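You operate a simulated robot arm through the tools that you are given. There is no shell and no other tool. Be economical: measure what you need, move in short steps, check, and stop when the job is done.

Carry out the task below with a simulated two-armed robot. There is one attempt and no reset: what you move stays moved.

TASK
On the red-brown table, fold the cream cloth in half, so that its two long edges meet.

The check looks at the end state, three seconds after you hand in, the way a careful person would. Anything else that was tipped, shoved, dropped, spilled or broken makes it a failure. Flat cloth is picked up by pressing the open fingertips on it (5 to 10 N) and closing them slowly along it; thin cloth reads only 2 to 8 mm in the jaws.

THE ROBOT
Two 7-joint arms with two-finger grippers on one trunk, on a base that drives. Base frame: it is fixed to the floor where the robot stands at the start and does not move with it; the origin is under the middle of the robot, x ahead of it, y to its left, z up; the surface under the hand at the start is at about z = 760. Lengths are in mm, angles in degrees, forces in N, time in s.
The left shoulder is at the start at [61, 163, 978], the right one opposite. With the tool pointing down near the work surface each hand reaches from about 340 to 780 mm from the robot's upright axis, wherever it stands, measured 20 degrees to its own side. Places, roughly: red-brown table [500, 100, 800]. Payload 2.45 kg a hand.
The tool frame of a hand sits at the grasp point between the pads (the TCP): z along the fingers, y along the line on which they close. The tips reach 26 mm beyond it. Largest opening 96 mm; the body of the gripper starts 69 mm behind the TCP.
Orientation is told as [roll, pitch, yaw] about the base's x, y, z axes, in that order, counted from this pose: with the fingers straight down and closing along the base's y, the tool's x points along the base's -x, its y along +y and its z along -z.

THE INTERFACE
- The arms move only by the tool send_rows. It takes "left_series", "right_series" or both (then of equal length, played together; a hand with none holds still); each is one flat list of numbers, 7 for each row, row after row: the shift along the tool's x, y, z in mm, then the turn, a rotation vector about the tool's x, y, z in degrees, then the gripper command, from -1 (fully open) to 1 (shut), values between in proportion. In form: [dx, dy, dz, rx, ry, rz, fingers, dx, dy, dz, rx, ry, rz, fingers, ...]. A call has 1 to 8 rows; each row shifts and turns the commanded pose from where the row before left it, along the tool's axes as they then stand. Rows are played at 5 a second. More than 50 mm and 8.6 degrees between two rows, or a gripper value outside its range, and nothing of the call is played. Where a pose cannot be reached the arm comes as near as it can. A force on the tool above 40 N (or 10 N above the force at the start of the call, whichever is more), or a blocked arm, ends the call early, and 0.2 s more pass. Each finger halts on what it meets, pressing with about 30 N; the grip force reading is that of the motor and also rises with nothing between the fingers. The clock runs only during rows and for 0.2 s after the last one: add rows that do not move to give the fingers time. The reply holds the time, the measured pose of the TCP, the force on the tool along the base axes, the opening and the grip force, in the units named above and with some noise, with the torque about the TCP (base axes, N m) and any sound that the robot's microphone picked up, and new pictures: "pictures" is both (left out), scene, wrist or none (wrist: the cameras of the hands that moved).
- Cameras (640 x 400 px; columns grow to the right, rows downward): "scene" is now at [173.7, -29.5, 1426.4]; the picture's right is [-0.56, -0.83, -0.01], its down [-0.76, 0.52, -0.38] and it looks along [0.32, -0.21, -0.93] (base axes); focal length 265 px, centre (320, 200). "left" rides on the left gripper at [81, -3, -98] in its tool frame; the picture's right is [0.04, 1.00, 0.00], its down [-0.73, 0.03, -0.68] and it looks along [-0.68, 0.03, 0.73] (tool axes); focal length 256 px, centre (320, 200). "right" rides on the right gripper at [82, 3, -98] in its tool frame; the picture's right is [-0.04, 1.00, 0.00], its down [-0.73, -0.03, -0.68] and it looks along [-0.68, -0.03, 0.73] (tool axes); focal length 256 px, centre (320, 200). There is no depth. A picture from a camera that has moved, and an enlarged one, comes with that camera's place and axes in the base frame and with its lens.
- raise_lower(by): slides the trunk up (or, below 0, down) by that many mm; the arms and the scene camera ride with it, the base frame stays. It gives what a move gives, with no picture.
- steer(legs): drives the robot by 1 to 6 legs, each [ahead, left, turn to the left] in mm, mm and degrees, along the robot's own axes; the way and the turn of a leg run together, so that a leg with both is an arc; at most 1500 mm and 180 degrees a leg. The arms and the cameras ride along, it lands a little off, and it stops where it bumps. It gives what a move gives, and a new picture of the scene camera.
- head_to(pan, tilt): turns the head with the scene camera to pan (to the left, within 120 degrees either way) and tilt (down, from -29 to 69), counted from straight ahead of the robot. It gives what a move gives, and a new picture of the scene camera.
- zoom(camera, box): a new picture of the part [left, top, right, bottom] of that camera's present view, enlarged. The clock stands still meanwhile.
- close_job(): hands the job in; it is judged then, once.

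Go step by step. Nothing tells you exact positions but the pictures and the camera data: compare them with the known pose of the tool, close in by small moves and look again before you grip or let go. The budget is 120 turns and 260 pictures, counting those below and the enlarged ones. Unless the task says otherwise, let go and move clear before handing in, and close with one line.

The tools are called after "Call:" as name(argument=value, ...) on one line, values as JSON. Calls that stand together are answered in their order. send_rows: Moves the arms, as the interface text tells. Its arguments: {"type":"object","properties":{"left_series":{"type":"array"},"right_series":{"type":"array"},"pictures":{"type":"string","enum":["both","scene","wrist","none"]}},"required":[]} The other tools are called the same way: raise_lower (by) slides the trunk up or down; steer (legs) drives the base; head_to (pan, tilt) turns the head that bears the scene camera; zoom (camera, box) takes an enlarged picture of a part of a camera's view; close_job () hands the job in.

At the start:

```text
time: 0.0
left_ee_pos: [326.8, 180.0, 949.6]
left_orientation: [-0.1, -0.9, 0.4]
left_contact_force: [0.1, -0.5, -0.2]
left_moment: [-0.03, -0.02, 0.01]
left_grip_width: 96.0
left_finger_force: 0.0
right_ee_pos: [348.9, -123.3, 959.2]
right_orientation: [-0.1, -0.9, 0.0]
right_contact_force: [-0.4, 1.2, -0.1]
right_moment: [-0.03, -0.01, -0.02]
right_grip_width: 96.2
right_finger_force: 0.0
trunk travel left (down, up): [-150.0, 417.0]
robot x, y, heading: [1.9, -0.4, 0.2]
head pan, tilt: [-34.3, 68.7]
```

scene: 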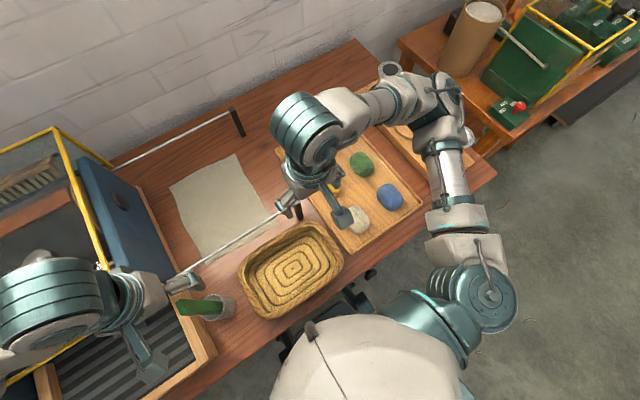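
right: 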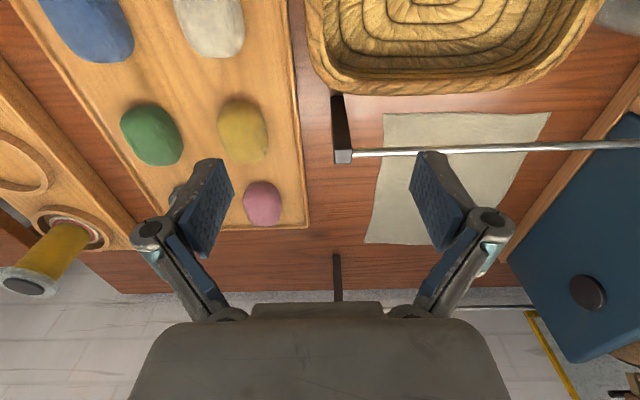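
left: 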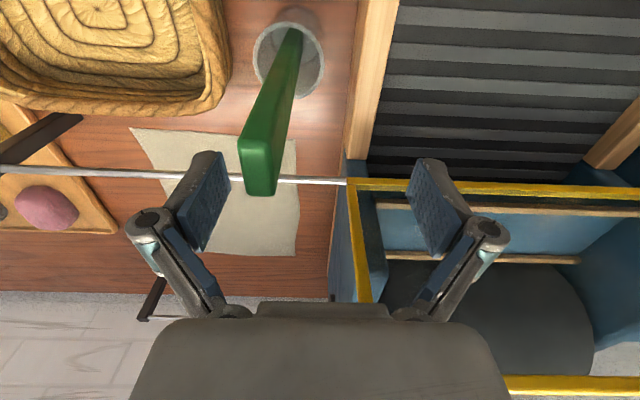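

I see the cream cloth on the table between a tray and a blue box, with a metal rail near it. I'll look closer before moving anything.

Call:
zoom(camera="scene", box=[100, 80, 360, 320])

Call:
zoom(camera="right", box=[300, 60, 640, 310])

Call:
zoom(camera="left", box=[0, 60, 400, 330])

```text
1.67 times, centred on (230, 200) of scene
camera zoom: at [173.7, -29.5, 1426.4], right [-0.56, -0.83, -0.01], down [-0.76, 0.52, -0.38], along [0.32, -0.21, -0.93], focal length 442 px, centre (470, 200)
```

zoom: 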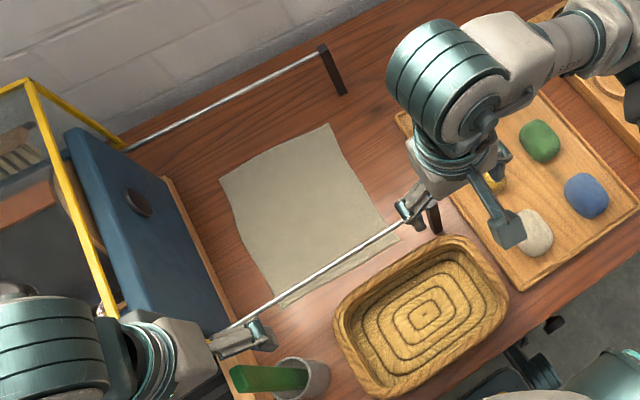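

```text
1.60 times, centred on (470, 185) of right
camera zoom: at [266.1, -121.4, 1055.6], right [0.04, 1.0, 0.0], down [0.72, -0.03, 0.69], along [0.69, -0.03, -0.72], focal length 410 px, centre (80, 224)
```

zoom: 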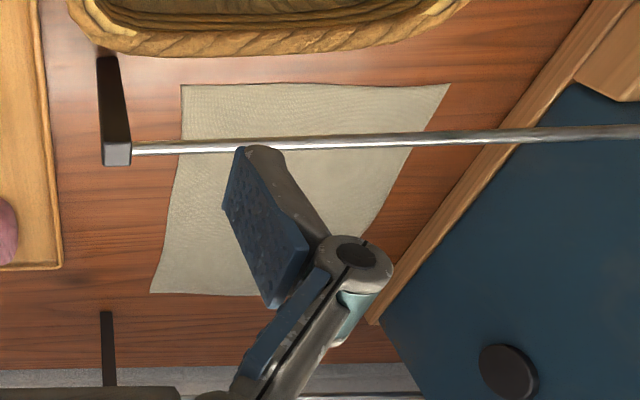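

```text
1.48 times, centred on (200, 195) of left
camera zoom: at [243.2, 176.6, 1047.4], right [-0.05, 1.0, 0.0], down [0.72, 0.04, 0.69], along [0.69, 0.03, -0.72], focal length 379 px, centre (498, 207)
```

zoom: 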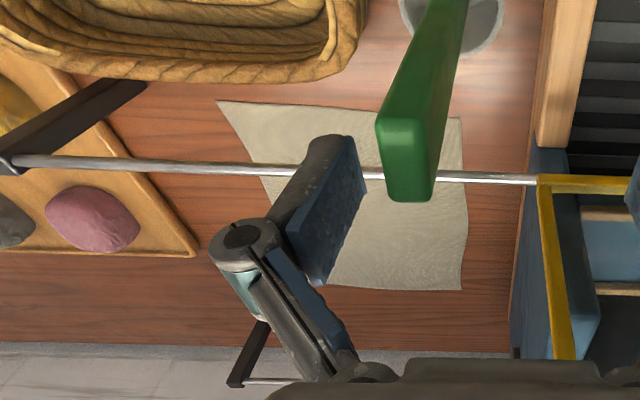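

The cloth spans about x 410–668, y −53…150 at z≈760, with its long edges along x. Rails run at x≈391 and x≈711 at z≈868. I'll check the box on the left with the head.

Call:
head_to(pan=10, tilt=55)

```text
time: 1.1
left_ee_pos: [328.9, 179.7, 951.7]
left_orientation: [0.0, -0.8, 0.8]
left_contact_force: [-0.4, -0.6, -0.3]
left_moment: [-0.01, -0.03, 0.01]
left_grip_width: 95.9
left_finger_force: 0.1
right_ee_pos: [350.9, -125.2, 959.3]
right_orientation: [-0.1, -0.6, 0.1]
right_contact_force: [-0.1, -0.1, -0.4]
right_moment: [-0.01, -0.01, 0.0]
right_grip_width: 96.1
right_finger_force: 0.0
trunk travel left (down, up): [-150.0, 417.0]
robot x, y, heading: [-0.6, -0.0, 0.4]
head pan, tilt: [10.0, 55.0]
camera scene: at [199.6, 11.8, 1442.3], right [0.17, -0.98, 0.0], down [-0.8, -0.14, -0.59], along [0.58, 0.1, -0.81], focal length 265 px, centre (320, 200)
```

scene: 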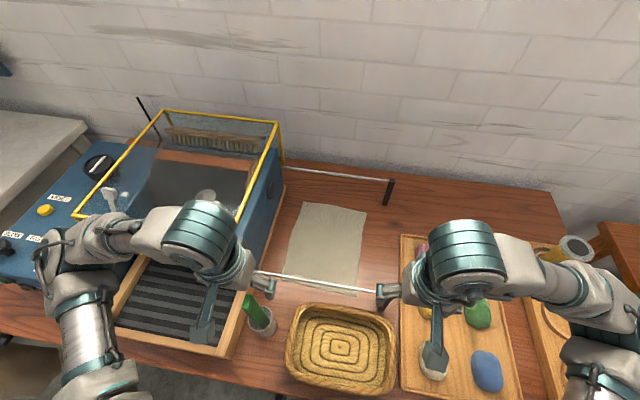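

The machine to the left has a yellow frame. I need its height and position, so I'll zoom in.

Call:
zoom(camera="left", box=[300, 150, 640, 400])

Call:
zoom(camera="scene", box=[60, 90, 400, 340])

```text
1.60 times, centred on (470, 275) of left
camera zoom: at [246.3, 175.5, 1047.7], right [-0.05, 1.0, 0.0], down [0.72, 0.04, 0.69], along [0.69, 0.04, -0.73], focal length 410 px, centre (80, 80)
```

zoom: 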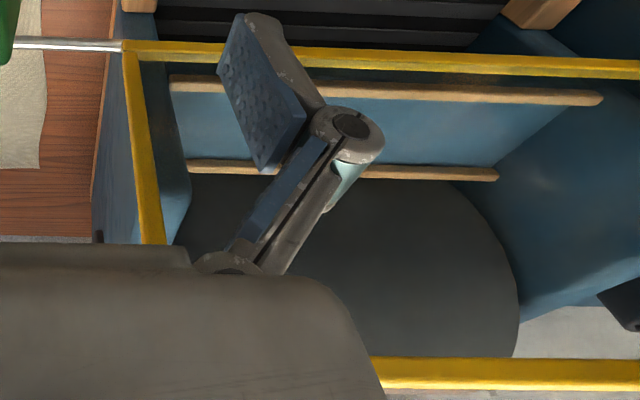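

```text
1.60 times, centred on (230, 215) of scene
camera zoom: at [199.6, 11.8, 1442.3], right [0.17, -0.98, 0.0], down [-0.8, -0.14, -0.59], along [0.58, 0.1, -0.81], focal length 424 px, centre (464, 176)
```

zoom: 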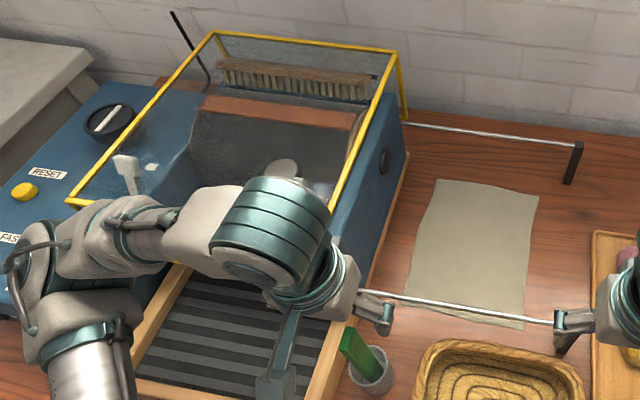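

The hood of the machine occupies about x>436, y>215, up to z≈1010, so I'll keep the left arm high and in front of it. The left hand takes the near-right corner and the right hand the far-right corner; first I raise the trunk.

Call:
raise_lower(by=150)

Call:
send_rows(right_series=[-50, 0, 0, 0, 0, 0, -0.2, -50, 20, 0, 0, 0, 0, -0.2, -50, 20, 20, 0, 0, 0, -0.2, -50, 20, 30, 0, 0, 0, -0.2, -50, 15, 40, 0, 0, 0, -0.2, -40, 0, 40, 0, 0, 0, -0.2, 0, 0, 30, 0, 0, 0, -0.2, 0, 0, 0, 0, 0, 0, -0.2], pictures="both")

```text
time: 2.9
left_ee_pos: [342.5, 178.7, 1094.1]
left_orientation: [0.0, 0.4, 0.4]
left_contact_force: [0.2, 0.1, 0.2]
left_moment: [0.02, 0.0, 0.0]
left_grip_width: 96.2
left_finger_force: 0.1
right_ee_pos: [364.4, -125.1, 1101.0]
right_orientation: [0.0, 0.3, 0.0]
right_contact_force: [-0.9, 0.7, -0.2]
right_moment: [0.02, 0.0, 0.03]
right_grip_width: 95.9
right_finger_force: 0.0
trunk travel left (down, up): [-300.0, 267.0]
robot x, y, heading: [-1.1, 4.1, -0.1]
head pan, tilt: [10.0, 55.0]
```

```text
refused: row 2 steps farther than a row can; nothing moved
```

Trunk is up. Now both hands move above the two right-hand corners, staying well above the rails.

Call:
send_rows(right_series=[-35.5, 9.4, 22, 0, 0, 0, 0.17, -35.5, 9.4, 22, 0, 0, 0, 0.17, -35.5, 9.4, 22, 0, 0, 0, 0.17, -35.5, 9.4, 22, 0, 0, 0, 0.17, -35.5, 9.4, 22, 0, 0, 0, 0.17, -35.5, 9.4, 22, 0, 0, 0, 0.17, -35.5, 9.4, 22, 0, 0, 0, 0.17, -35.5, 9.4, 22, 0, 0, 0, 0.17], left_series=[-12.2, -28.6, 16, 0, 2, 0, 0.17, -12.2, -28.6, 16, 0, 2, 0, 0.17, -12.2, -28.6, 16, 0, 2, 0, 0.17, -12.2, -28.6, 16, 0, 2, 0, 0.17, -12.2, -28.6, 16, 0, 2, 0, 0.17, -12.2, -28.6, 16, 0, 2, 0, 0.17, -12.2, -28.6, 16, 0, 2, 0, 0.17, -12.2, -28.6, 16, 0, 2, 0, 0.17], pictures="both")

```text
time: 4.7
left_ee_pos: [427.5, -63.9, 970.3]
left_orientation: [0.7, 14.6, 0.5]
left_contact_force: [-0.8, -0.2, -1.5]
left_moment: [-0.02, -0.01, -0.03]
left_grip_width: 39.9
left_finger_force: 0.1
right_ee_pos: [648.2, -64.9, 930.5]
right_orientation: [0.6, -0.1, 0.0]
right_contact_force: [0.4, -1.6, 0.0]
right_moment: [0.07, 0.02, 0.03]
right_grip_width: 39.7
right_finger_force: 0.1
trunk travel left (down, up): [-300.0, 267.0]
robot x, y, heading: [0.3, -3.3, -0.1]
head pan, tilt: [10.0, 55.0]
camera scene: at [99.3, -11.8, 1602.3], right [0.17, -0.98, -0.01], down [-0.81, -0.13, -0.57], along [0.56, 0.11, -0.82], focal length 265 px, centre (320, 200)
camera right: at [566.2, -63.1, 1026.8], right [0.04, 1.0, 0.01], down [0.73, -0.04, 0.68], along [0.68, -0.02, -0.73], focal length 256 px, centre (320, 200)
camera left: at [372.7, -69.3, 1085.5], right [-0.04, 1.0, 0.02], down [0.88, 0.03, 0.47], along [0.47, 0.04, -0.88], focal length 256 px, centre (320, 200)
```

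scene: 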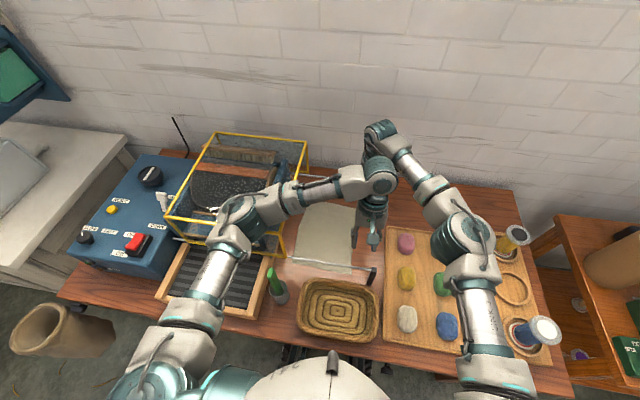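
right: 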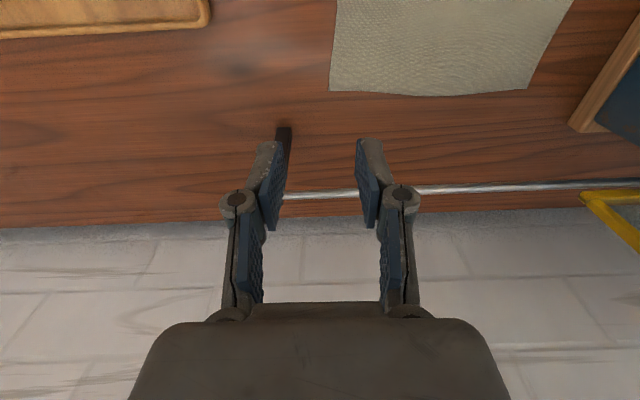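
left: 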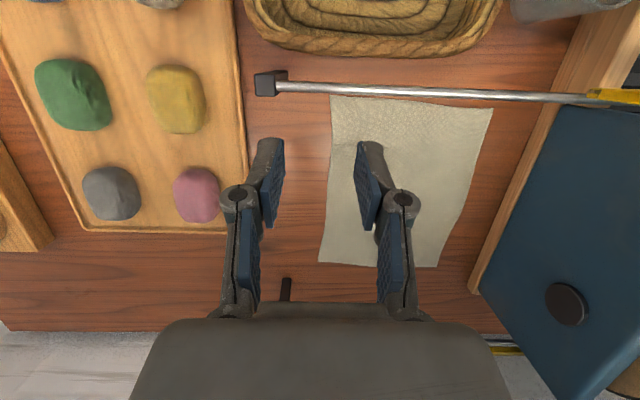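

Corner estimates agree: the right edge runs from (406,−48) to (663,−54). I bring both hands just above the edge, with jaws open about 26 mm and straddling it.

Call:
send_rows(right_series=[3, 11.4, 0, 0, 0, 0, 0.458, 0, 0, 40, 0, 0, 0, 0.458, 0, 0, 40, 0, 0, 0, 0.458, 0, 0, 38, 0, 0, 0, 0.458, 0, 0, 0, 0, 0, 0, 0.458, 0, 0, 0, 0, 0, 0, 0.458], left_series=[0, 14.9, 0, 0, -5, 0, 0.458, -7, 0, 35, 0, 0, 0, 0.458, -7, 0, 35, 0, 0, 0, 0.458, -7, 0, 35, 0, 0, 0, 0.458, -6.8, 0, 32, 0, 0, 0, 0.458, 0, 0, 0, 0, 0, 0, 0.458], pictures="both")

```text
time: 5.6
left_ee_pos: [469.3, -30.3, 968.4]
left_orientation: [-0.5, -1.3, 0.1]
left_contact_force: [-0.9, -1.1, 0.0]
left_moment: [0.02, -0.03, 0.01]
left_grip_width: 26.0
left_finger_force: 0.1
right_ee_pos: [639.7, -34.1, 840.8]
right_orientation: [-0.4, -0.1, -0.1]
right_contact_force: [-0.2, -1.1, 0.2]
right_moment: [-0.02, 0.04, 0.03]
right_grip_width: 26.0
right_finger_force: 0.1
trunk travel left (down, up): [-300.0, 267.0]
robot x, y, heading: [1.4, 0.8, -0.4]
head pan, tilt: [10.0, 55.0]
stopped in row 4 (left hand): the arm was blocked; the commanded pose is now the measured one
camera scene: at [96.5, -8.4, 1599.5], right [0.17, -0.99, -0.01], down [-0.81, -0.13, -0.58], along [0.57, 0.11, -0.82], focal length 265 px, centre (320, 200)
camera right: at [559.4, -30.0, 938.7], right [0.04, 1.0, -0.01], down [0.73, -0.03, 0.68], along [0.68, -0.03, -0.73], focal length 256 px, centre (320, 200)
camera left: at [384.9, -32.3, 1064.8], right [-0.04, 1.0, -0.01], down [0.72, 0.04, 0.7], along [0.7, 0.02, -0.72], focal length 256 px, centre (320, 200)
```

scene: 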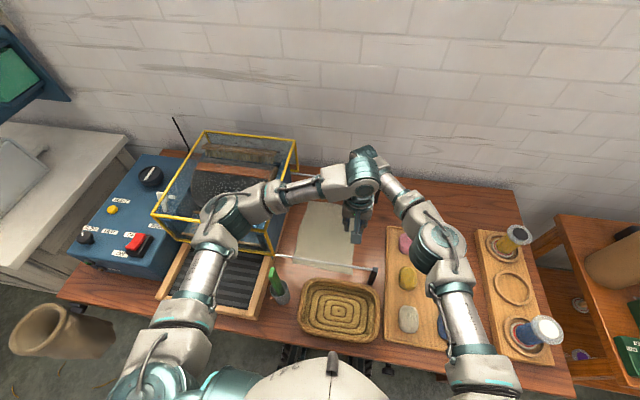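
right: 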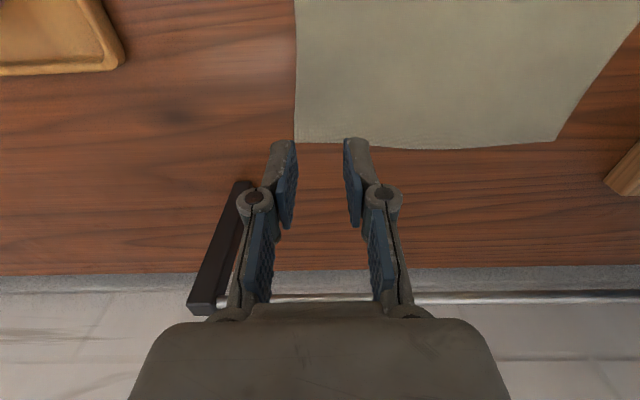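
left: 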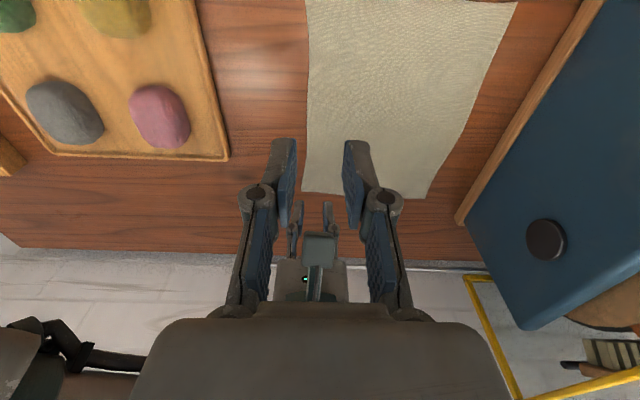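

The left arm got blocked, probably with its wrist against the right wrist or forearm. I'll look closely before backing off.

Call:
zoom(camera="scene", box=[180, 120, 500, 320])

```text
2.00 times, centred on (340, 220) of scene
camera zoom: at [96.5, -8.4, 1599.5], right [0.17, -0.99, -0.01], down [-0.81, -0.13, -0.58], along [0.57, 0.11, -0.82], focal length 530 px, centre (280, 160)
```

zoom: 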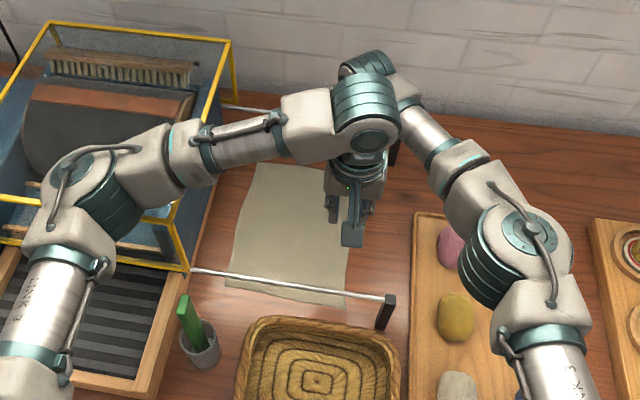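

The left wrist is touching the right forearm, because from here the two arms line up. I'll back off, then move the robot to the right and turn it left so that the arms come in side by side.

Call:
send_rows(left_series=[30, 5, -10, 0, 0, 0, 0.458, 30, 15, -20, 0, 0, 0, 0.458, 20, 30, -20, 0, 0, 0, 0.458, 10, 40, -20, 0, 0, 0, 0.458, 0, 45, -20, 0, 0, 0, 0.458, 0, 45, -20, 0, 0, 0, 0.458], pictures="none")

Call:
send_rows(right_series=[0, 0, -45, 0, 0, 0, 0.458, 0, -5, -45, 0, 0, 0, 0.458, 10, -10, -45, 0, 0, 0, 0.458, 35, -10, -30, 0, 0, 0, 0.458, 40, -10, -25, 0, 0, 0, 0.458, 40, -10, -25, 0, 0, 0, 0.458, 45, -10, -15, 0, 0, 0, 0.458, 45, -10, 0, 0, 0, 0, 0.458], pictures="none")

Call:
head_to(pan=-40, tilt=60)

```text
time: 7.0
left_ee_pos: [377.8, 142.6, 1065.7]
left_orientation: [-0.3, 0.1, -0.1]
left_contact_force: [-0.3, -0.1, 0.0]
left_moment: [0.02, 0.01, 0.0]
left_grip_width: 26.2
left_finger_force: 0.1
right_ee_pos: [645.6, -37.7, 838.0]
right_orientation: [-0.2, 0.2, -0.1]
right_contact_force: [0.9, -1.3, -0.8]
right_moment: [0.05, 0.06, 0.05]
right_grip_width: 25.9
right_finger_force: 0.1
trunk travel left (down, up): [-300.0, 267.0]
robot x, y, heading: [1.1, 2.6, 0.0]
head pan, tilt: [10.0, 55.0]
```

```text
time: 8.8
left_ee_pos: [376.7, 147.1, 1065.5]
left_orientation: [-0.4, 0.1, 0.1]
left_contact_force: [0.4, 0.3, -1.0]
left_moment: [0.01, 0.0, -0.01]
left_grip_width: 26.0
left_finger_force: 0.1
right_ee_pos: [432.1, -98.2, 1068.1]
right_orientation: [-0.3, 0.1, -0.1]
right_contact_force: [0.6, -0.4, -0.8]
right_moment: [-0.04, -0.03, 0.01]
right_grip_width: 26.1
right_finger_force: 0.1
trunk travel left (down, up): [-300.0, 267.0]
robot x, y, heading: [-0.6, 2.9, -0.2]
head pan, tilt: [10.0, 55.0]
```

```text
time: 9.9
left_ee_pos: [377.1, 153.7, 1064.2]
left_orientation: [-0.7, -0.1, 0.2]
left_contact_force: [0.0, -0.6, -0.4]
left_moment: [-0.02, -0.01, -0.03]
left_grip_width: 26.2
left_finger_force: 0.1
right_ee_pos: [433.4, -89.8, 1068.8]
right_orientation: [-0.7, 0.1, -0.1]
right_contact_force: [-0.1, 0.0, -0.1]
right_moment: [-0.01, -0.02, -0.02]
right_grip_width: 26.0
right_finger_force: 0.0
trunk travel left (down, up): [-300.0, 267.0]
robot x, y, heading: [1.5, 1.0, -0.0]
head pan, tilt: [-40.0, 60.0]
camera scene: at [86.5, -40.7, 1592.6], right [-0.64, -0.77, 0.0], down [-0.67, 0.56, -0.5], along [0.38, -0.32, -0.87], focal length 265 px, centre (320, 200)
```

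scene: 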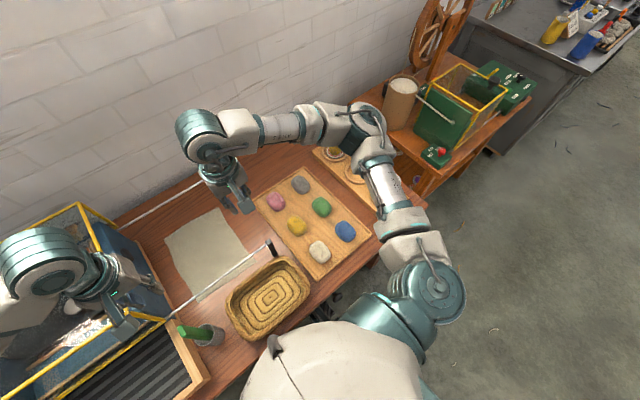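

The floor on the right is clear. I drive back a little, right, then turn left with the hands high.

Call:
steer(legs=[[-60, 0, 0], [0, -270, 0], [0, 0, 25]])

Call:
head_to(pan=10, tilt=60)

```text
time: 13.7
left_ee_pos: [222.1, 22.9, 1065.3]
left_orientation: [-0.3, 0.1, 25.3]
left_contact_force: [-0.3, -0.2, -0.2]
left_moment: [0.02, 0.0, -0.03]
left_grip_width: 26.0
left_finger_force: 0.1
right_ee_pos: [376.7, -175.2, 1067.4]
right_orientation: [-0.2, 0.2, 25.1]
right_contact_force: [0.3, 0.1, -0.4]
right_moment: [0.02, 0.06, -0.01]
right_grip_width: 26.0
right_finger_force: 0.0
trunk travel left (down, up): [-300.0, 267.0]
robot x, y, heading: [-61.4, -267.0, 25.5]
head pan, tilt: [-40.0, 60.0]
camera scene: at [38.2, -271.2, 1592.6], right [-0.26, -0.97, 0.0], down [-0.84, 0.22, -0.5], along [0.48, -0.13, -0.87], focal length 265 px, centre (320, 200)
```

scene: 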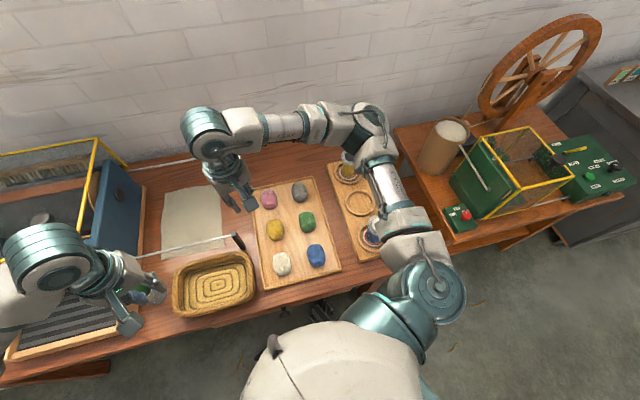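

```text
time: 14.9
left_ee_pos: [221.1, 13.6, 1067.9]
left_orientation: [0.2, -0.2, 25.2]
left_contact_force: [-0.5, 0.1, -0.6]
left_moment: [0.02, -0.03, -0.01]
left_grip_width: 26.1
left_finger_force: 0.0
right_ee_pos: [376.3, -183.4, 1068.6]
right_orientation: [0.0, 0.0, 25.0]
right_contact_force: [0.0, -0.4, 0.1]
right_moment: [0.0, 0.02, 0.02]
right_grip_width: 26.0
right_finger_force: 0.1
trunk travel left (down, up): [-300.0, 267.0]
robot x, y, heading: [-57.9, -268.8, 25.3]
head pan, tilt: [10.0, 60.0]
camera scene: at [34.4, -229.5, 1592.6], right [0.57, -0.82, -0.01], down [-0.71, -0.49, -0.5], along [0.4, 0.29, -0.87], focal length 265 px, centre (320, 200)
```

scene: 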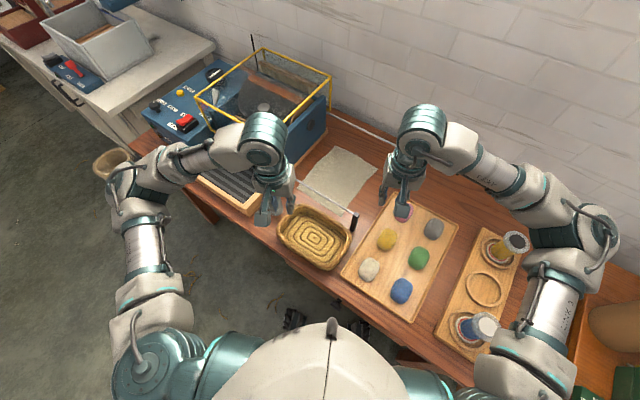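

Now I move forward a little to regain reach; the robot's x ends up about where it began.

Call:
steer(legs=[[70, 0, 0]])

```text
time: 15.9
left_ee_pos: [270.0, 25.7, 1067.6]
left_orientation: [0.7, -0.1, 24.4]
left_contact_force: [0.7, 1.0, 0.3]
left_moment: [0.0, 0.03, 0.02]
left_grip_width: 26.1
left_finger_force: 0.0
right_ee_pos: [423.7, -174.5, 1065.5]
right_orientation: [0.7, 0.2, 23.9]
right_contact_force: [1.4, 0.4, -0.4]
right_moment: [-0.01, 0.06, 0.03]
right_grip_width: 25.9
right_finger_force: 0.2
trunk travel left (down, up): [-300.0, 267.0]
robot x, y, heading: [-20.4, -246.0, 24.2]
head pan, tilt: [10.0, 60.0]
stopped in leg 1: the robot was blocked; the commanded pose is now the measured one
camera scene: at [77.1, -192.1, 1592.0], right [0.56, -0.83, 0.0], down [-0.72, -0.49, -0.49], along [0.4, 0.28, -0.87], focal length 265 px, centre (320, 200)
```

scene: 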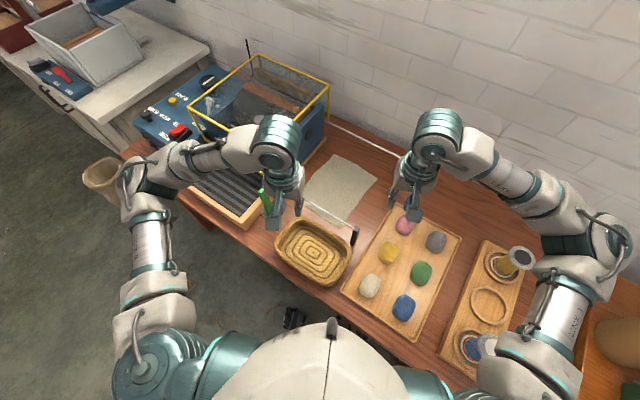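

The robot met the table edge, and nothing looks disturbed. I back off slightly and turn a bit further left to bring the right shoulder forward.

Call:
steer(legs=[[-12, 0, 0], [0, 0, 14]])

```text
time: 17.5
left_ee_pos: [174.4, 83.5, 1070.4]
left_orientation: [0.3, -0.5, 38.6]
left_contact_force: [0.4, 0.7, -0.1]
left_moment: [0.03, 0.03, -0.05]
left_grip_width: 26.1
left_finger_force: 0.0
right_ee_pos: [372.1, -72.0, 1070.8]
right_orientation: [0.3, -0.2, 38.4]
right_contact_force: [-0.3, 1.1, 0.6]
right_moment: [-0.06, -0.03, 0.03]
right_grip_width: 25.7
right_finger_force: 0.1
trunk travel left (down, up): [-300.0, 267.0]
robot x, y, heading: [-28.9, -247.5, 38.7]
head pan, tilt: [10.0, 60.0]
camera scene: at [32.9, -167.4, 1592.6], right [0.75, -0.66, 0.01], down [-0.57, -0.65, -0.5], along [0.33, 0.37, -0.87], focal length 265 px, centre (320, 200)
```

scene: 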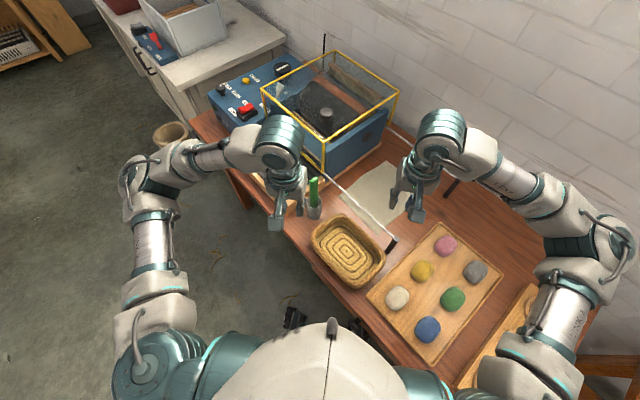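

Now I square both grippers to the table (yaw 0) while they are still high.

Call:
send_rows(right_series=[0, 0, 0, 0, 0, 7.7, 0.458, 0, 0, 0, 0, 0, 7.7, 0.458, 0, 0, 0, 0, 0, 7.7, 0.458, 0, 0, 0, 0, 0, 7.7, 0.458, 0, 0, 0, 0, 0, 7.7, 0.458, 0, 0, 0, 0, 0, 0, 0.458], left_series=[0, 0, 0, 0, 0, 7.7, 0.458, 0, 0, 0, 0, 0, 7.7, 0.458, 0, 0, 0, 0, 0, 7.7, 0.458, 0, 0, 0, 0, 0, 7.7, 0.458, 0, 0, 0, 0, 0, 7.7, 0.458, 0, 0, 0, 0, 0, 0, 0.458], pictures="none")

Call:
send_rows(right_series=[-39, 3, 18, 0, 0, 0, 0.458, -39, 3, 18, 0, 0, 0, 0.458, -39, 3, 18, 0, 0, 0, 0.458, -39, 3, 18, 0, 0, 0, 0.458, -39, 2, 18, 0, 0, 0, 0.458, -39, 2, 18, 0, 0, 0, 0.458, -39, 2, 18, 0, 0, 0, 0.458, 0, 0, 0, 0, 0, 0, 0.458], pictures="scene")

```text
time: 18.9
left_ee_pos: [177.1, 76.2, 1072.2]
left_orientation: [1.0, -0.1, 0.0]
left_contact_force: [-0.7, 0.8, -0.5]
left_moment: [-0.02, 0.02, -0.01]
left_grip_width: 25.9
left_finger_force: 0.2
right_ee_pos: [374.6, -79.1, 1070.8]
right_orientation: [0.9, 0.1, -0.2]
right_contact_force: [0.3, 0.1, -0.1]
right_moment: [0.03, 0.01, 0.01]
right_grip_width: 25.8
right_finger_force: 0.1
trunk travel left (down, up): [-300.0, 267.0]
robot x, y, heading: [-31.2, -249.9, 38.7]
head pan, tilt: [10.0, 60.0]
```

```text
time: 20.7
left_ee_pos: [176.5, 76.5, 1072.9]
left_orientation: [1.0, -0.1, 0.2]
left_contact_force: [0.2, -0.1, 0.8]
left_moment: [0.02, -0.05, 0.0]
left_grip_width: 26.1
left_finger_force: 0.1
right_ee_pos: [646.1, -60.5, 942.5]
right_orientation: [0.9, 0.0, -0.1]
right_contact_force: [-0.3, 0.3, 0.2]
right_moment: [0.03, 0.0, 0.02]
right_grip_width: 25.9
right_finger_force: 0.1
trunk travel left (down, up): [-300.0, 267.0]
robot x, y, heading: [-29.7, -249.7, 38.5]
head pan, tilt: [10.0, 60.0]
camera scene: at [34.3, -168.5, 1592.8], right [0.75, -0.66, 0.01], down [-0.57, -0.65, -0.5], along [0.33, 0.37, -0.87], focal length 265 px, centre (320, 200)
```

scene: 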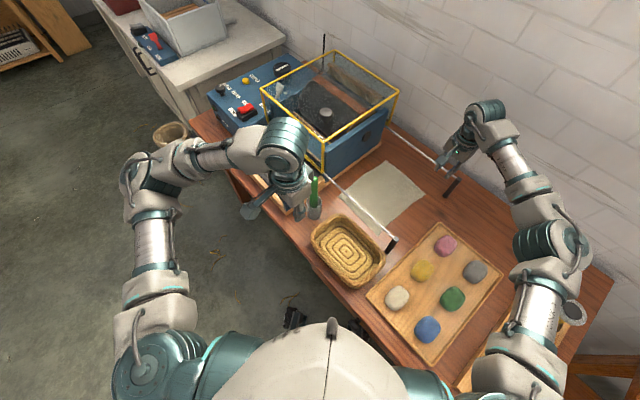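

The right arm is now clear of the centre. I bring the left hand over the near corner with a slight lean.

Call:
send_rows(left_series=[-36.4, -18, 14, 0, 0, 0, 0.458, -36.4, -18, 14, 0, 0, 0, 0.458, -36.4, -18, 14, 0, 0, 0, 0.458, -36.4, -18, 14, 0, 0, 0, 0.458, -36.4, -18, 14, 0, 0, 0, 0.458, -36.4, -18, 14, 0, 3, 0, 0.458, -36.4, -18, 14, 0, 5, 0, 0.458, 0, 0, 0, 0, 0, 0, 0.458], right_series=[0, 0, 15, 0, 0, 0, 0.458, 0, 0, 15, 0, 0, 0, 0.458, 0, 0, 15, 0, 0, 0, 0.458, 0, 0, 15, 0, 0, 0, 0.458, 0, 0, 15, 0, 0, 0, 0.458, 0, 0, 15, 0, 0, 0, 0.458, 0, 0, 15, 0, 0, 0, 0.458, 0, 0, 0, 0, 0, 0, 0.458], pictures="both")

```text
time: 22.5
left_ee_pos: [431.1, -48.7, 968.6]
left_orientation: [0.9, 7.9, 0.3]
left_contact_force: [-0.4, 0.1, 0.9]
left_moment: [0.04, -0.02, 0.02]
left_grip_width: 25.8
left_finger_force: 0.0
right_ee_pos: [646.7, -57.3, 839.9]
right_orientation: [0.8, 0.0, 0.0]
right_contact_force: [-0.5, 0.6, -0.1]
right_moment: [-0.01, 0.01, -0.01]
right_grip_width: 26.1
right_finger_force: 0.1
trunk travel left (down, up): [-300.0, 267.0]
robot x, y, heading: [-28.7, -250.4, 38.8]
head pan, tilt: [10.0, 60.0]
camera scene: at [34.9, -168.0, 1592.9], right [0.75, -0.66, 0.01], down [-0.57, -0.65, -0.49], along [0.33, 0.37, -0.87], focal length 265 px, centre (320, 200)
camera right: at [566.2, -57.6, 937.7], right [0.04, 1.0, 0.01], down [0.73, -0.04, 0.68], along [0.68, -0.02, -0.74], focal length 256 px, centre (320, 200)
camera left: at [363.8, -53.6, 1077.9], right [-0.04, 1.0, 0.02], down [0.82, 0.02, 0.57], along [0.57, 0.04, -0.82], focal length 256 px, centre (320, 200)
```

scene: 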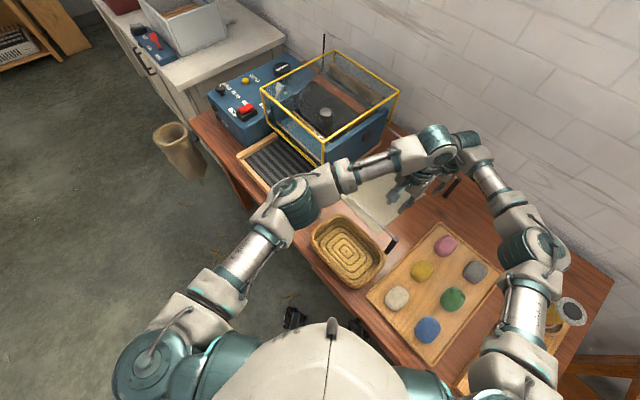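
right: 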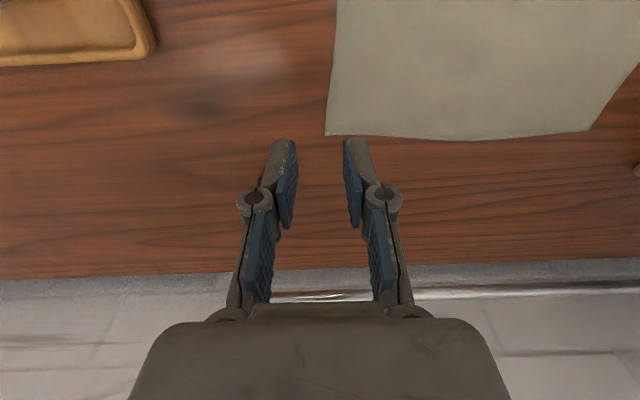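
left: 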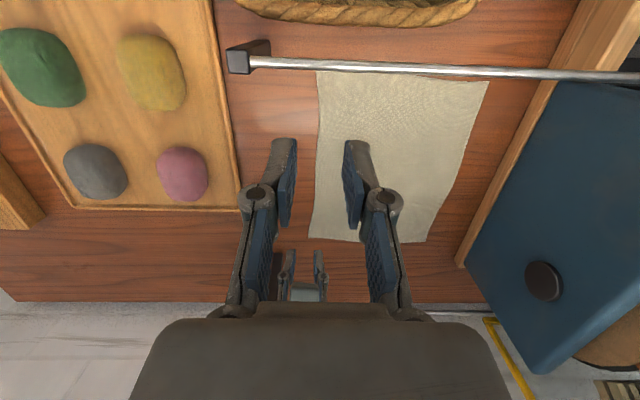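

The clear approach worked. I lower the left hand to about z 820 and the right to about 805, then check.

Call:
send_rows(left_series=[-5.2, 0, 37, 0, 0, 0, 0.458, -5.2, 0, 37, 0, 0, 0, 0.458, -5.2, 0, 37, 0, 0, 0, 0.458, -5.2, 0, 37, 0, 0, 0, 0.458, 0, 0, 0, 0, 0, 0, 0.458], right_series=[0, 2, 10, 0, 0, 0, 0.458, 0, 0, 10, 0, 0, 0, 0.458, 0, 0, 10, 0, 0, 0, 0.458, 0, 0, 5, 0, 0, 0, 0.458, 0, 0, 0, 0, 0, 0, 0.458], pictures="both")

```text
time: 23.7
left_ee_pos: [431.1, -45.7, 820.3]
left_orientation: [1.1, 8.0, 0.3]
left_contact_force: [-0.3, 0.2, 0.7]
left_moment: [0.01, -0.03, -0.01]
left_grip_width: 26.2
left_finger_force: 0.0
right_ee_pos: [648.4, -56.2, 805.3]
right_orientation: [0.9, 0.0, -0.1]
right_contact_force: [0.9, 0.1, 0.0]
right_moment: [0.0, 0.04, -0.03]
right_grip_width: 25.8
right_finger_force: 0.0
trunk travel left (down, up): [-300.0, 267.0]
robot x, y, heading: [-28.7, -248.7, 38.6]
head pan, tilt: [10.0, 60.0]
camera scene: at [35.5, -168.5, 1592.9], right [0.75, -0.66, 0.01], down [-0.57, -0.65, -0.49], along [0.33, 0.37, -0.87], focal length 265 px, centre (320, 200)
camera right: at [567.5, -56.6, 902.7], right [0.04, 1.0, 0.02], down [0.73, -0.04, 0.68], along [0.68, -0.02, -0.74], focal length 256 px, centre (320, 200)
camera left: at [364.0, -50.7, 930.4], right [-0.04, 1.0, 0.02], down [0.82, 0.02, 0.57], along [0.57, 0.04, -0.82], focal length 256 px, centre (320, 200)
```

scene: 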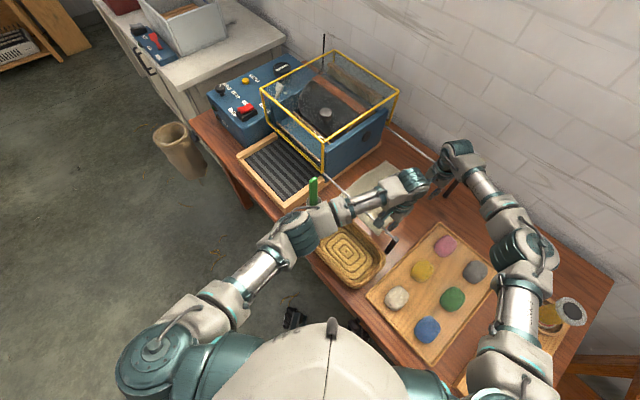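
right: 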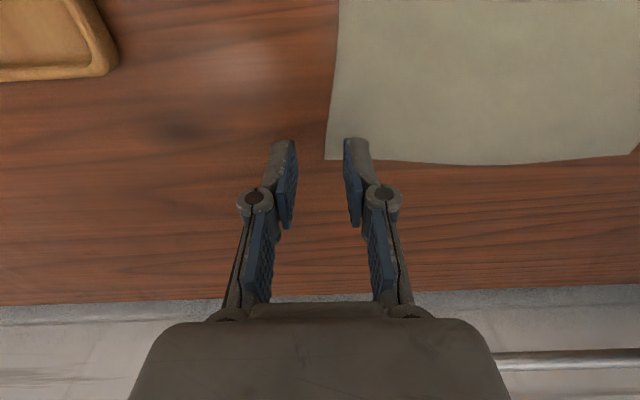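
left: 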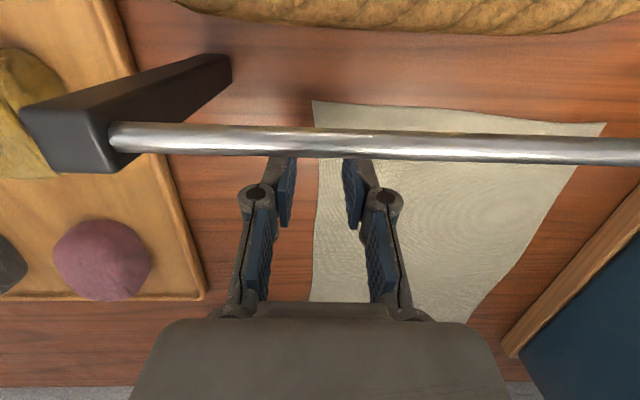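

Both hands straddle the edge. I lower them to just above the table.

Call:
send_rows(left_series=[-1.4, -2, 10, 0, 0, 0, 0.458, -1.4, 0, 10, 0, 0, 0, 0.458, -0.9, 0, 6, 0, 0, 0, 0.458, 0, 0, 0, 0, 0, 0, 0.458], right_series=[0, 1, 8, 0, 0, 0, 0.458, 0, 0, 5, 0, 0, 0, 0.458, 0, 0, 2, 0, 0, 0, 0.458, 0, 0, 0, 0, 0, 0, 0.458], pictures="wrist")

```text
time: 24.7
left_ee_pos: [431.5, -46.3, 795.9]
left_orientation: [0.9, 8.0, 0.4]
left_contact_force: [0.0, 0.4, 0.3]
left_moment: [-0.02, -0.01, -0.01]
left_grip_width: 26.1
left_finger_force: 0.1
right_ee_pos: [648.1, -55.4, 789.6]
right_orientation: [0.9, 0.1, 0.0]
right_contact_force: [-0.2, 0.4, 0.8]
right_moment: [0.0, 0.0, 0.01]
right_grip_width: 25.9
right_finger_force: 0.0
trunk travel left (down, up): [-300.0, 267.0]
robot x, y, heading: [-27.4, -250.2, 38.4]
head pan, tilt: [10.0, 60.0]
camera right: at [567.6, -54.8, 887.1], right [0.04, 1.0, 0.02], down [0.74, -0.04, 0.68], along [0.68, -0.02, -0.74], focal length 256 px, centre (320, 200)
camera left: at [364.4, -52.5, 903.8], right [-0.04, 1.0, 0.02], down [0.82, 0.02, 0.57], along [0.57, 0.04, -0.82], focal length 256 px, centre (320, 200)
```

right: 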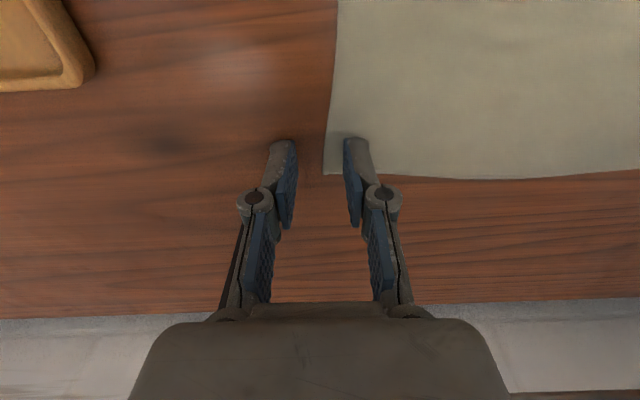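
left: 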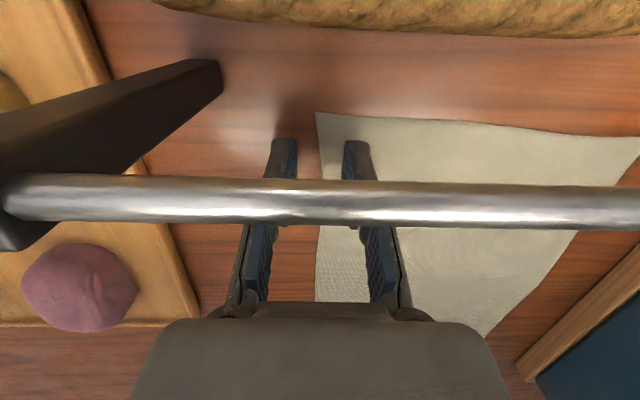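

Alignment looks good. I press down gently with both hands.

Call:
send_rows(left_series=[-0.7, 0, 5, 0, 0, 0, 0.458, -0.4, 0, 3, 0, 0, 0, 0.458, 0, 0, 0, 0, 0, 0, 0.458], right_series=[0, 0, 2, 0, 0, 0, 0.458, 0, 0, 2, 0, 0, 0, 0.458, 0, 0, 0, 0, 0, 0, 0.458], pictures="none")

```text
time: 25.5
left_ee_pos: [432.9, -45.6, 788.6]
left_orientation: [1.1, 7.8, 0.5]
left_contact_force: [1.4, 0.3, 9.1]
left_moment: [0.21, -0.13, -0.04]
left_grip_width: 26.9
left_finger_force: 0.8
right_ee_pos: [647.2, -55.6, 787.0]
right_orientation: [1.1, 0.1, -0.1]
right_contact_force: [0.5, 0.0, 5.3]
right_moment: [0.13, -0.01, -0.04]
right_grip_width: 26.1
right_finger_force: 0.3
trunk travel left (down, up): [-300.0, 267.0]
robot x, y, heading: [-30.4, -250.4, 38.7]
head pan, tilt: [10.0, 60.0]
```

Contact is 9 N and 5 N. I close the fingers slowly along the cloth.

Call:
send_rows(left_series=[0, 0, 0, 0, 0, 0, 0.55, 0, 0, 0, 0, 0, 0, 0.64, 0, 0, 0, 0, 0, 0, 0.73, 0, 0, 0, 0, 0, 0, 0.82, 0, 0, 0, 0, 0, 0, 0.91, 0, 0, 0, 0, 0, 0, 1, 0, 0, 0, 0, 0, 0, 1, 0, 0, 0, 0, 0, 0, 1], right_series=[0, 0, 0, 0, 0, 0, 0.55, 0, 0, 0, 0, 0, 0, 0.64, 0, 0, 0.5, 0, 0, 0, 0.73, 0, 0, 0, 0, 0, 0, 0.82, 0, 0, 0, 0, 0, 0, 0.91, 0, 0, 0, 0, 0, 0, 1, 0, 0, 0, 0, 0, 0, 1, 0, 0, 0, 0, 0, 0, 1], pictures="wrist")

```text
time: 27.3
left_ee_pos: [430.2, -47.4, 787.0]
left_orientation: [1.1, 7.9, 0.3]
left_contact_force: [0.8, -2.1, 11.7]
left_moment: [-0.05, -0.12, -0.02]
left_grip_width: 0.3
left_finger_force: 28.4
right_ee_pos: [647.2, -56.3, 785.8]
right_orientation: [0.9, 0.1, -0.2]
right_contact_force: [-0.3, -1.2, 7.1]
right_moment: [0.01, -0.02, 0.04]
right_grip_width: 0.1
right_finger_force: 28.6
trunk travel left (down, up): [-300.0, 267.0]
robot x, y, heading: [-27.1, -248.5, 38.6]
head pan, tilt: [10.0, 60.0]
camera right: at [566.5, -55.5, 883.6], right [0.04, 1.0, 0.02], down [0.73, -0.04, 0.68], along [0.68, -0.02, -0.74], focal length 256 px, centre (320, 200)
camera left: at [363.7, -52.6, 896.0], right [-0.04, 1.0, 0.02], down [0.82, 0.02, 0.57], along [0.57, 0.04, -0.82], focal length 256 px, centre (320, 200)
```

right: 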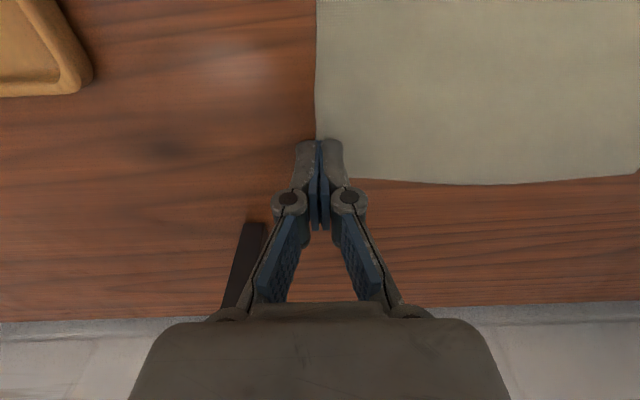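
left: 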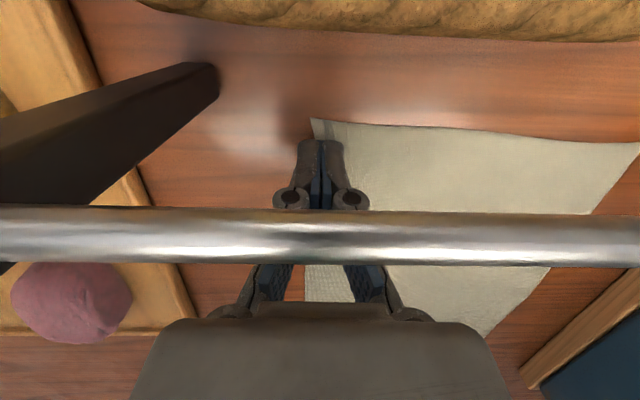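

The jaws shut on nothing, at 0.1–0.3 mm. I'll lift slightly, reopen, and set both fingertips on the cloth about 19 mm inside the edge.

Call:
send_rows(left_series=[1, 0, -8, 0, 0, 0, 1, 0, 7, 0, 0, 0, 0, 0.46, 0, 7, 0, 0, 0, 0, 0.46, 0, 0, 0, 0, 0, 0, 0.46, -0.4, 0, 3, 0, 0, 0, 0.46, -0.4, 0, 3, 0, 0, 0, 0.46, 0, 0, 0, 0, 0, 0, 0.46], right_series=[0, 0, -8, 0, 0, 0, 1, 0, 8, 0, 0, 0, 0, 0.46, 0, 8, 0, 0, 0, 0, 0.46, 0, 0, 0, 0, 0, 0, 0.46, 0, 0, 3, 0, 0, 0, 0.46, 0, 0, 3, 0, 0, 0, 0.46, 0, 0, 0, 0, 0, 0, 0.46], pictures="wrist")

```text
time: 28.9
left_ee_pos: [432.1, -31.5, 788.8]
left_orientation: [0.9, 8.1, 0.3]
left_contact_force: [-0.4, 0.0, 0.7]
left_moment: [-0.07, -0.01, 0.04]
left_grip_width: 26.1
left_finger_force: 0.1
right_ee_pos: [649.3, -38.2, 787.1]
right_orientation: [0.9, 0.0, -0.1]
right_contact_force: [-0.3, 0.7, 2.7]
right_moment: [-0.07, -0.04, 0.0]
right_grip_width: 25.7
right_finger_force: 0.1
trunk travel left (down, up): [-300.0, 267.0]
robot x, y, heading: [-29.1, -252.4, 38.7]
head pan, tilt: [10.0, 60.0]
camera right: at [568.0, -37.8, 885.4], right [0.04, 1.0, 0.02], down [0.74, -0.04, 0.68], along [0.68, -0.02, -0.74], focal length 256 px, centre (320, 200)
camera left: at [364.0, -37.9, 898.2], right [-0.04, 1.0, 0.02], down [0.82, 0.02, 0.57], along [0.57, 0.04, -0.82], focal length 256 px, centre (320, 200)
```

right: 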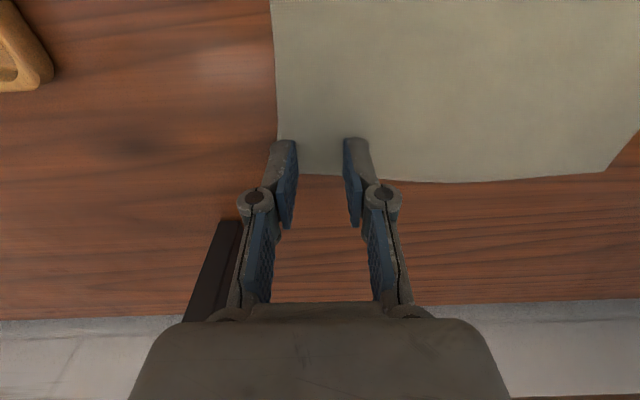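
left: 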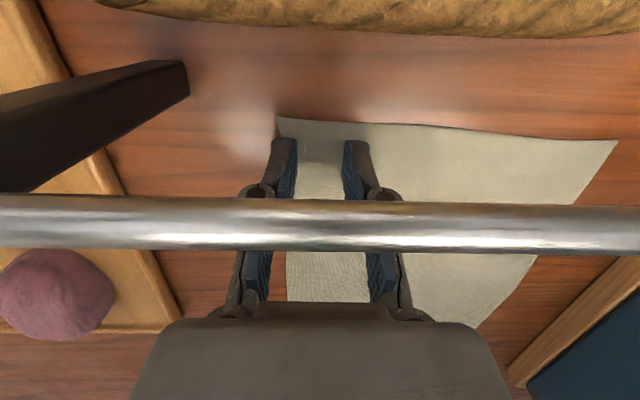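

Both outer fingertips now rest on the cloth margin. I press to about 8 N and close slowly.

Call:
send_rows(left_series=[-0.2, 0, 1.8, 0, 0, 0, 0.46, 0, 0, 0, 0, 0, 0, 0.46], right_series=[0, 0, 1.3, 0, 0, 0, 0.46, 0, 0, 0, 0, 0, 0, 0.46], pictures="none")

```text
time: 29.5
left_ee_pos: [432.1, -33.7, 789.8]
left_orientation: [1.1, 7.8, 0.3]
left_contact_force: [-0.7, -1.9, 13.3]
left_moment: [-0.27, -0.07, -0.03]
left_grip_width: 27.5
left_finger_force: 1.3
right_ee_pos: [648.0, -39.4, 787.2]
right_orientation: [0.9, 0.0, -0.1]
right_contact_force: [0.4, 1.5, 3.7]
right_moment: [-0.06, -0.04, 0.01]
right_grip_width: 25.7
right_finger_force: 0.2
trunk travel left (down, up): [-300.0, 267.0]
robot x, y, heading: [-28.0, -252.5, 38.8]
head pan, tilt: [10.0, 60.0]
```

Call:
send_rows(left_series=[0, 0, -0.5, 0, 0, 0, 0.46, 0, 0, 0, 0, 0, 0, 0.46], right_series=[0, 0, 0.9, 0, 0, 0, 0.46, 0, 0, 0, 0, 0, 0, 0.46], pictures="none")

```text
time: 30.1
left_ee_pos: [431.2, -33.8, 788.3]
left_orientation: [1.1, 7.9, 0.4]
left_contact_force: [0.7, 0.4, 8.2]
left_moment: [-0.02, -0.11, 0.01]
left_grip_width: 26.7
left_finger_force: 0.1
right_ee_pos: [647.4, -38.6, 787.3]
right_orientation: [1.0, 0.1, -0.1]
right_contact_force: [-0.2, 0.4, 11.6]
right_moment: [-0.23, -0.03, 0.03]
right_grip_width: 25.6
right_finger_force: 0.1
trunk travel left (down, up): [-300.0, 267.0]
robot x, y, heading: [-29.0, -251.4, 38.4]
head pan, tilt: [10.0, 60.0]
```

Both press at around 8–11 N. I close slowly.

Call:
send_rows(left_series=[0, 0, 0, 0, 0, 0, 0.54, 0, 0, 0, 0, 0, 0, 0.62, 0, 0, 0, 0, 0, 0, 0.7, 0, 0, 0, 0, 0, 0, 0.78, 0, 0, 0, 0, 0, 0, 0.86, 0, 0, 0, 0, 0, 0, 0.94, 0, 0, 0, 0, 0, 0, 1, 0, 0, 0, 0, 0, 0, 1], right_series=[0, 0, -0.2, 0, 0, 0, 0.54, 0, 0, 0, 0, 0, 0, 0.62, 0, 0, 0, 0, 0, 0, 0.7, 0, 0, 0, 0, 0, 0, 0.78, 0, 0, 0, 0, 0, 0, 0.86, 0, 0, 0, 0, 0, 0, 0.94, 0, 0, 0, 0, 0, 0, 1, 0, 0, 0, 0, 0, 0, 1], pictures="wrist")

```text
time: 31.9
left_ee_pos: [431.5, -31.9, 786.9]
left_orientation: [1.1, 8.0, 0.4]
left_contact_force: [0.1, 0.3, -0.2]
left_moment: [-0.02, 0.0, -0.01]
left_grip_width: 0.0
left_finger_force: 28.5
right_ee_pos: [649.4, -38.6, 785.5]
right_orientation: [0.9, 0.1, -0.1]
right_contact_force: [-1.9, -1.7, 11.2]
right_moment: [-0.06, 0.04, -0.01]
right_grip_width: 0.1
right_finger_force: 28.5
trunk travel left (down, up): [-300.0, 267.0]
robot x, y, heading: [-26.3, -248.4, 38.8]
head pan, tilt: [10.0, 60.0]
camera right: at [566.6, -38.8, 883.8], right [0.04, 1.0, 0.02], down [0.73, -0.04, 0.68], along [0.68, -0.02, -0.74], focal length 256 px, centre (320, 200)
camera left: at [363.8, -38.1, 896.8], right [-0.04, 1.0, 0.02], down [0.82, 0.02, 0.57], along [0.57, 0.04, -0.82], focal length 256 px, centre (320, 200)
```

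right: 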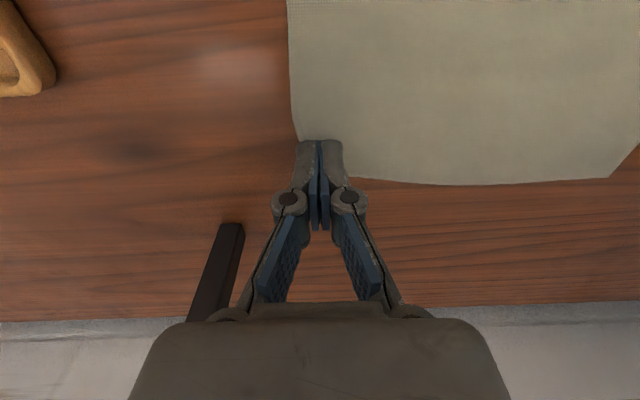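
left: 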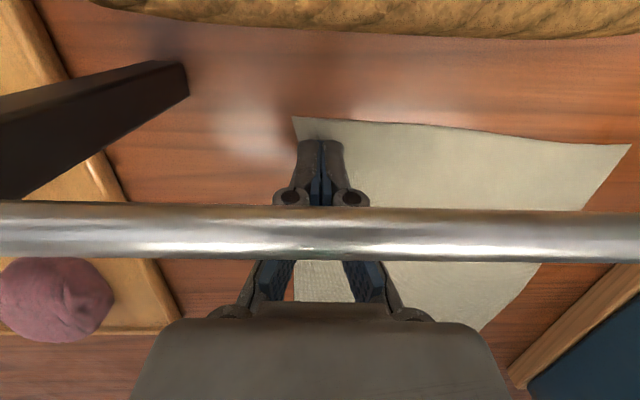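

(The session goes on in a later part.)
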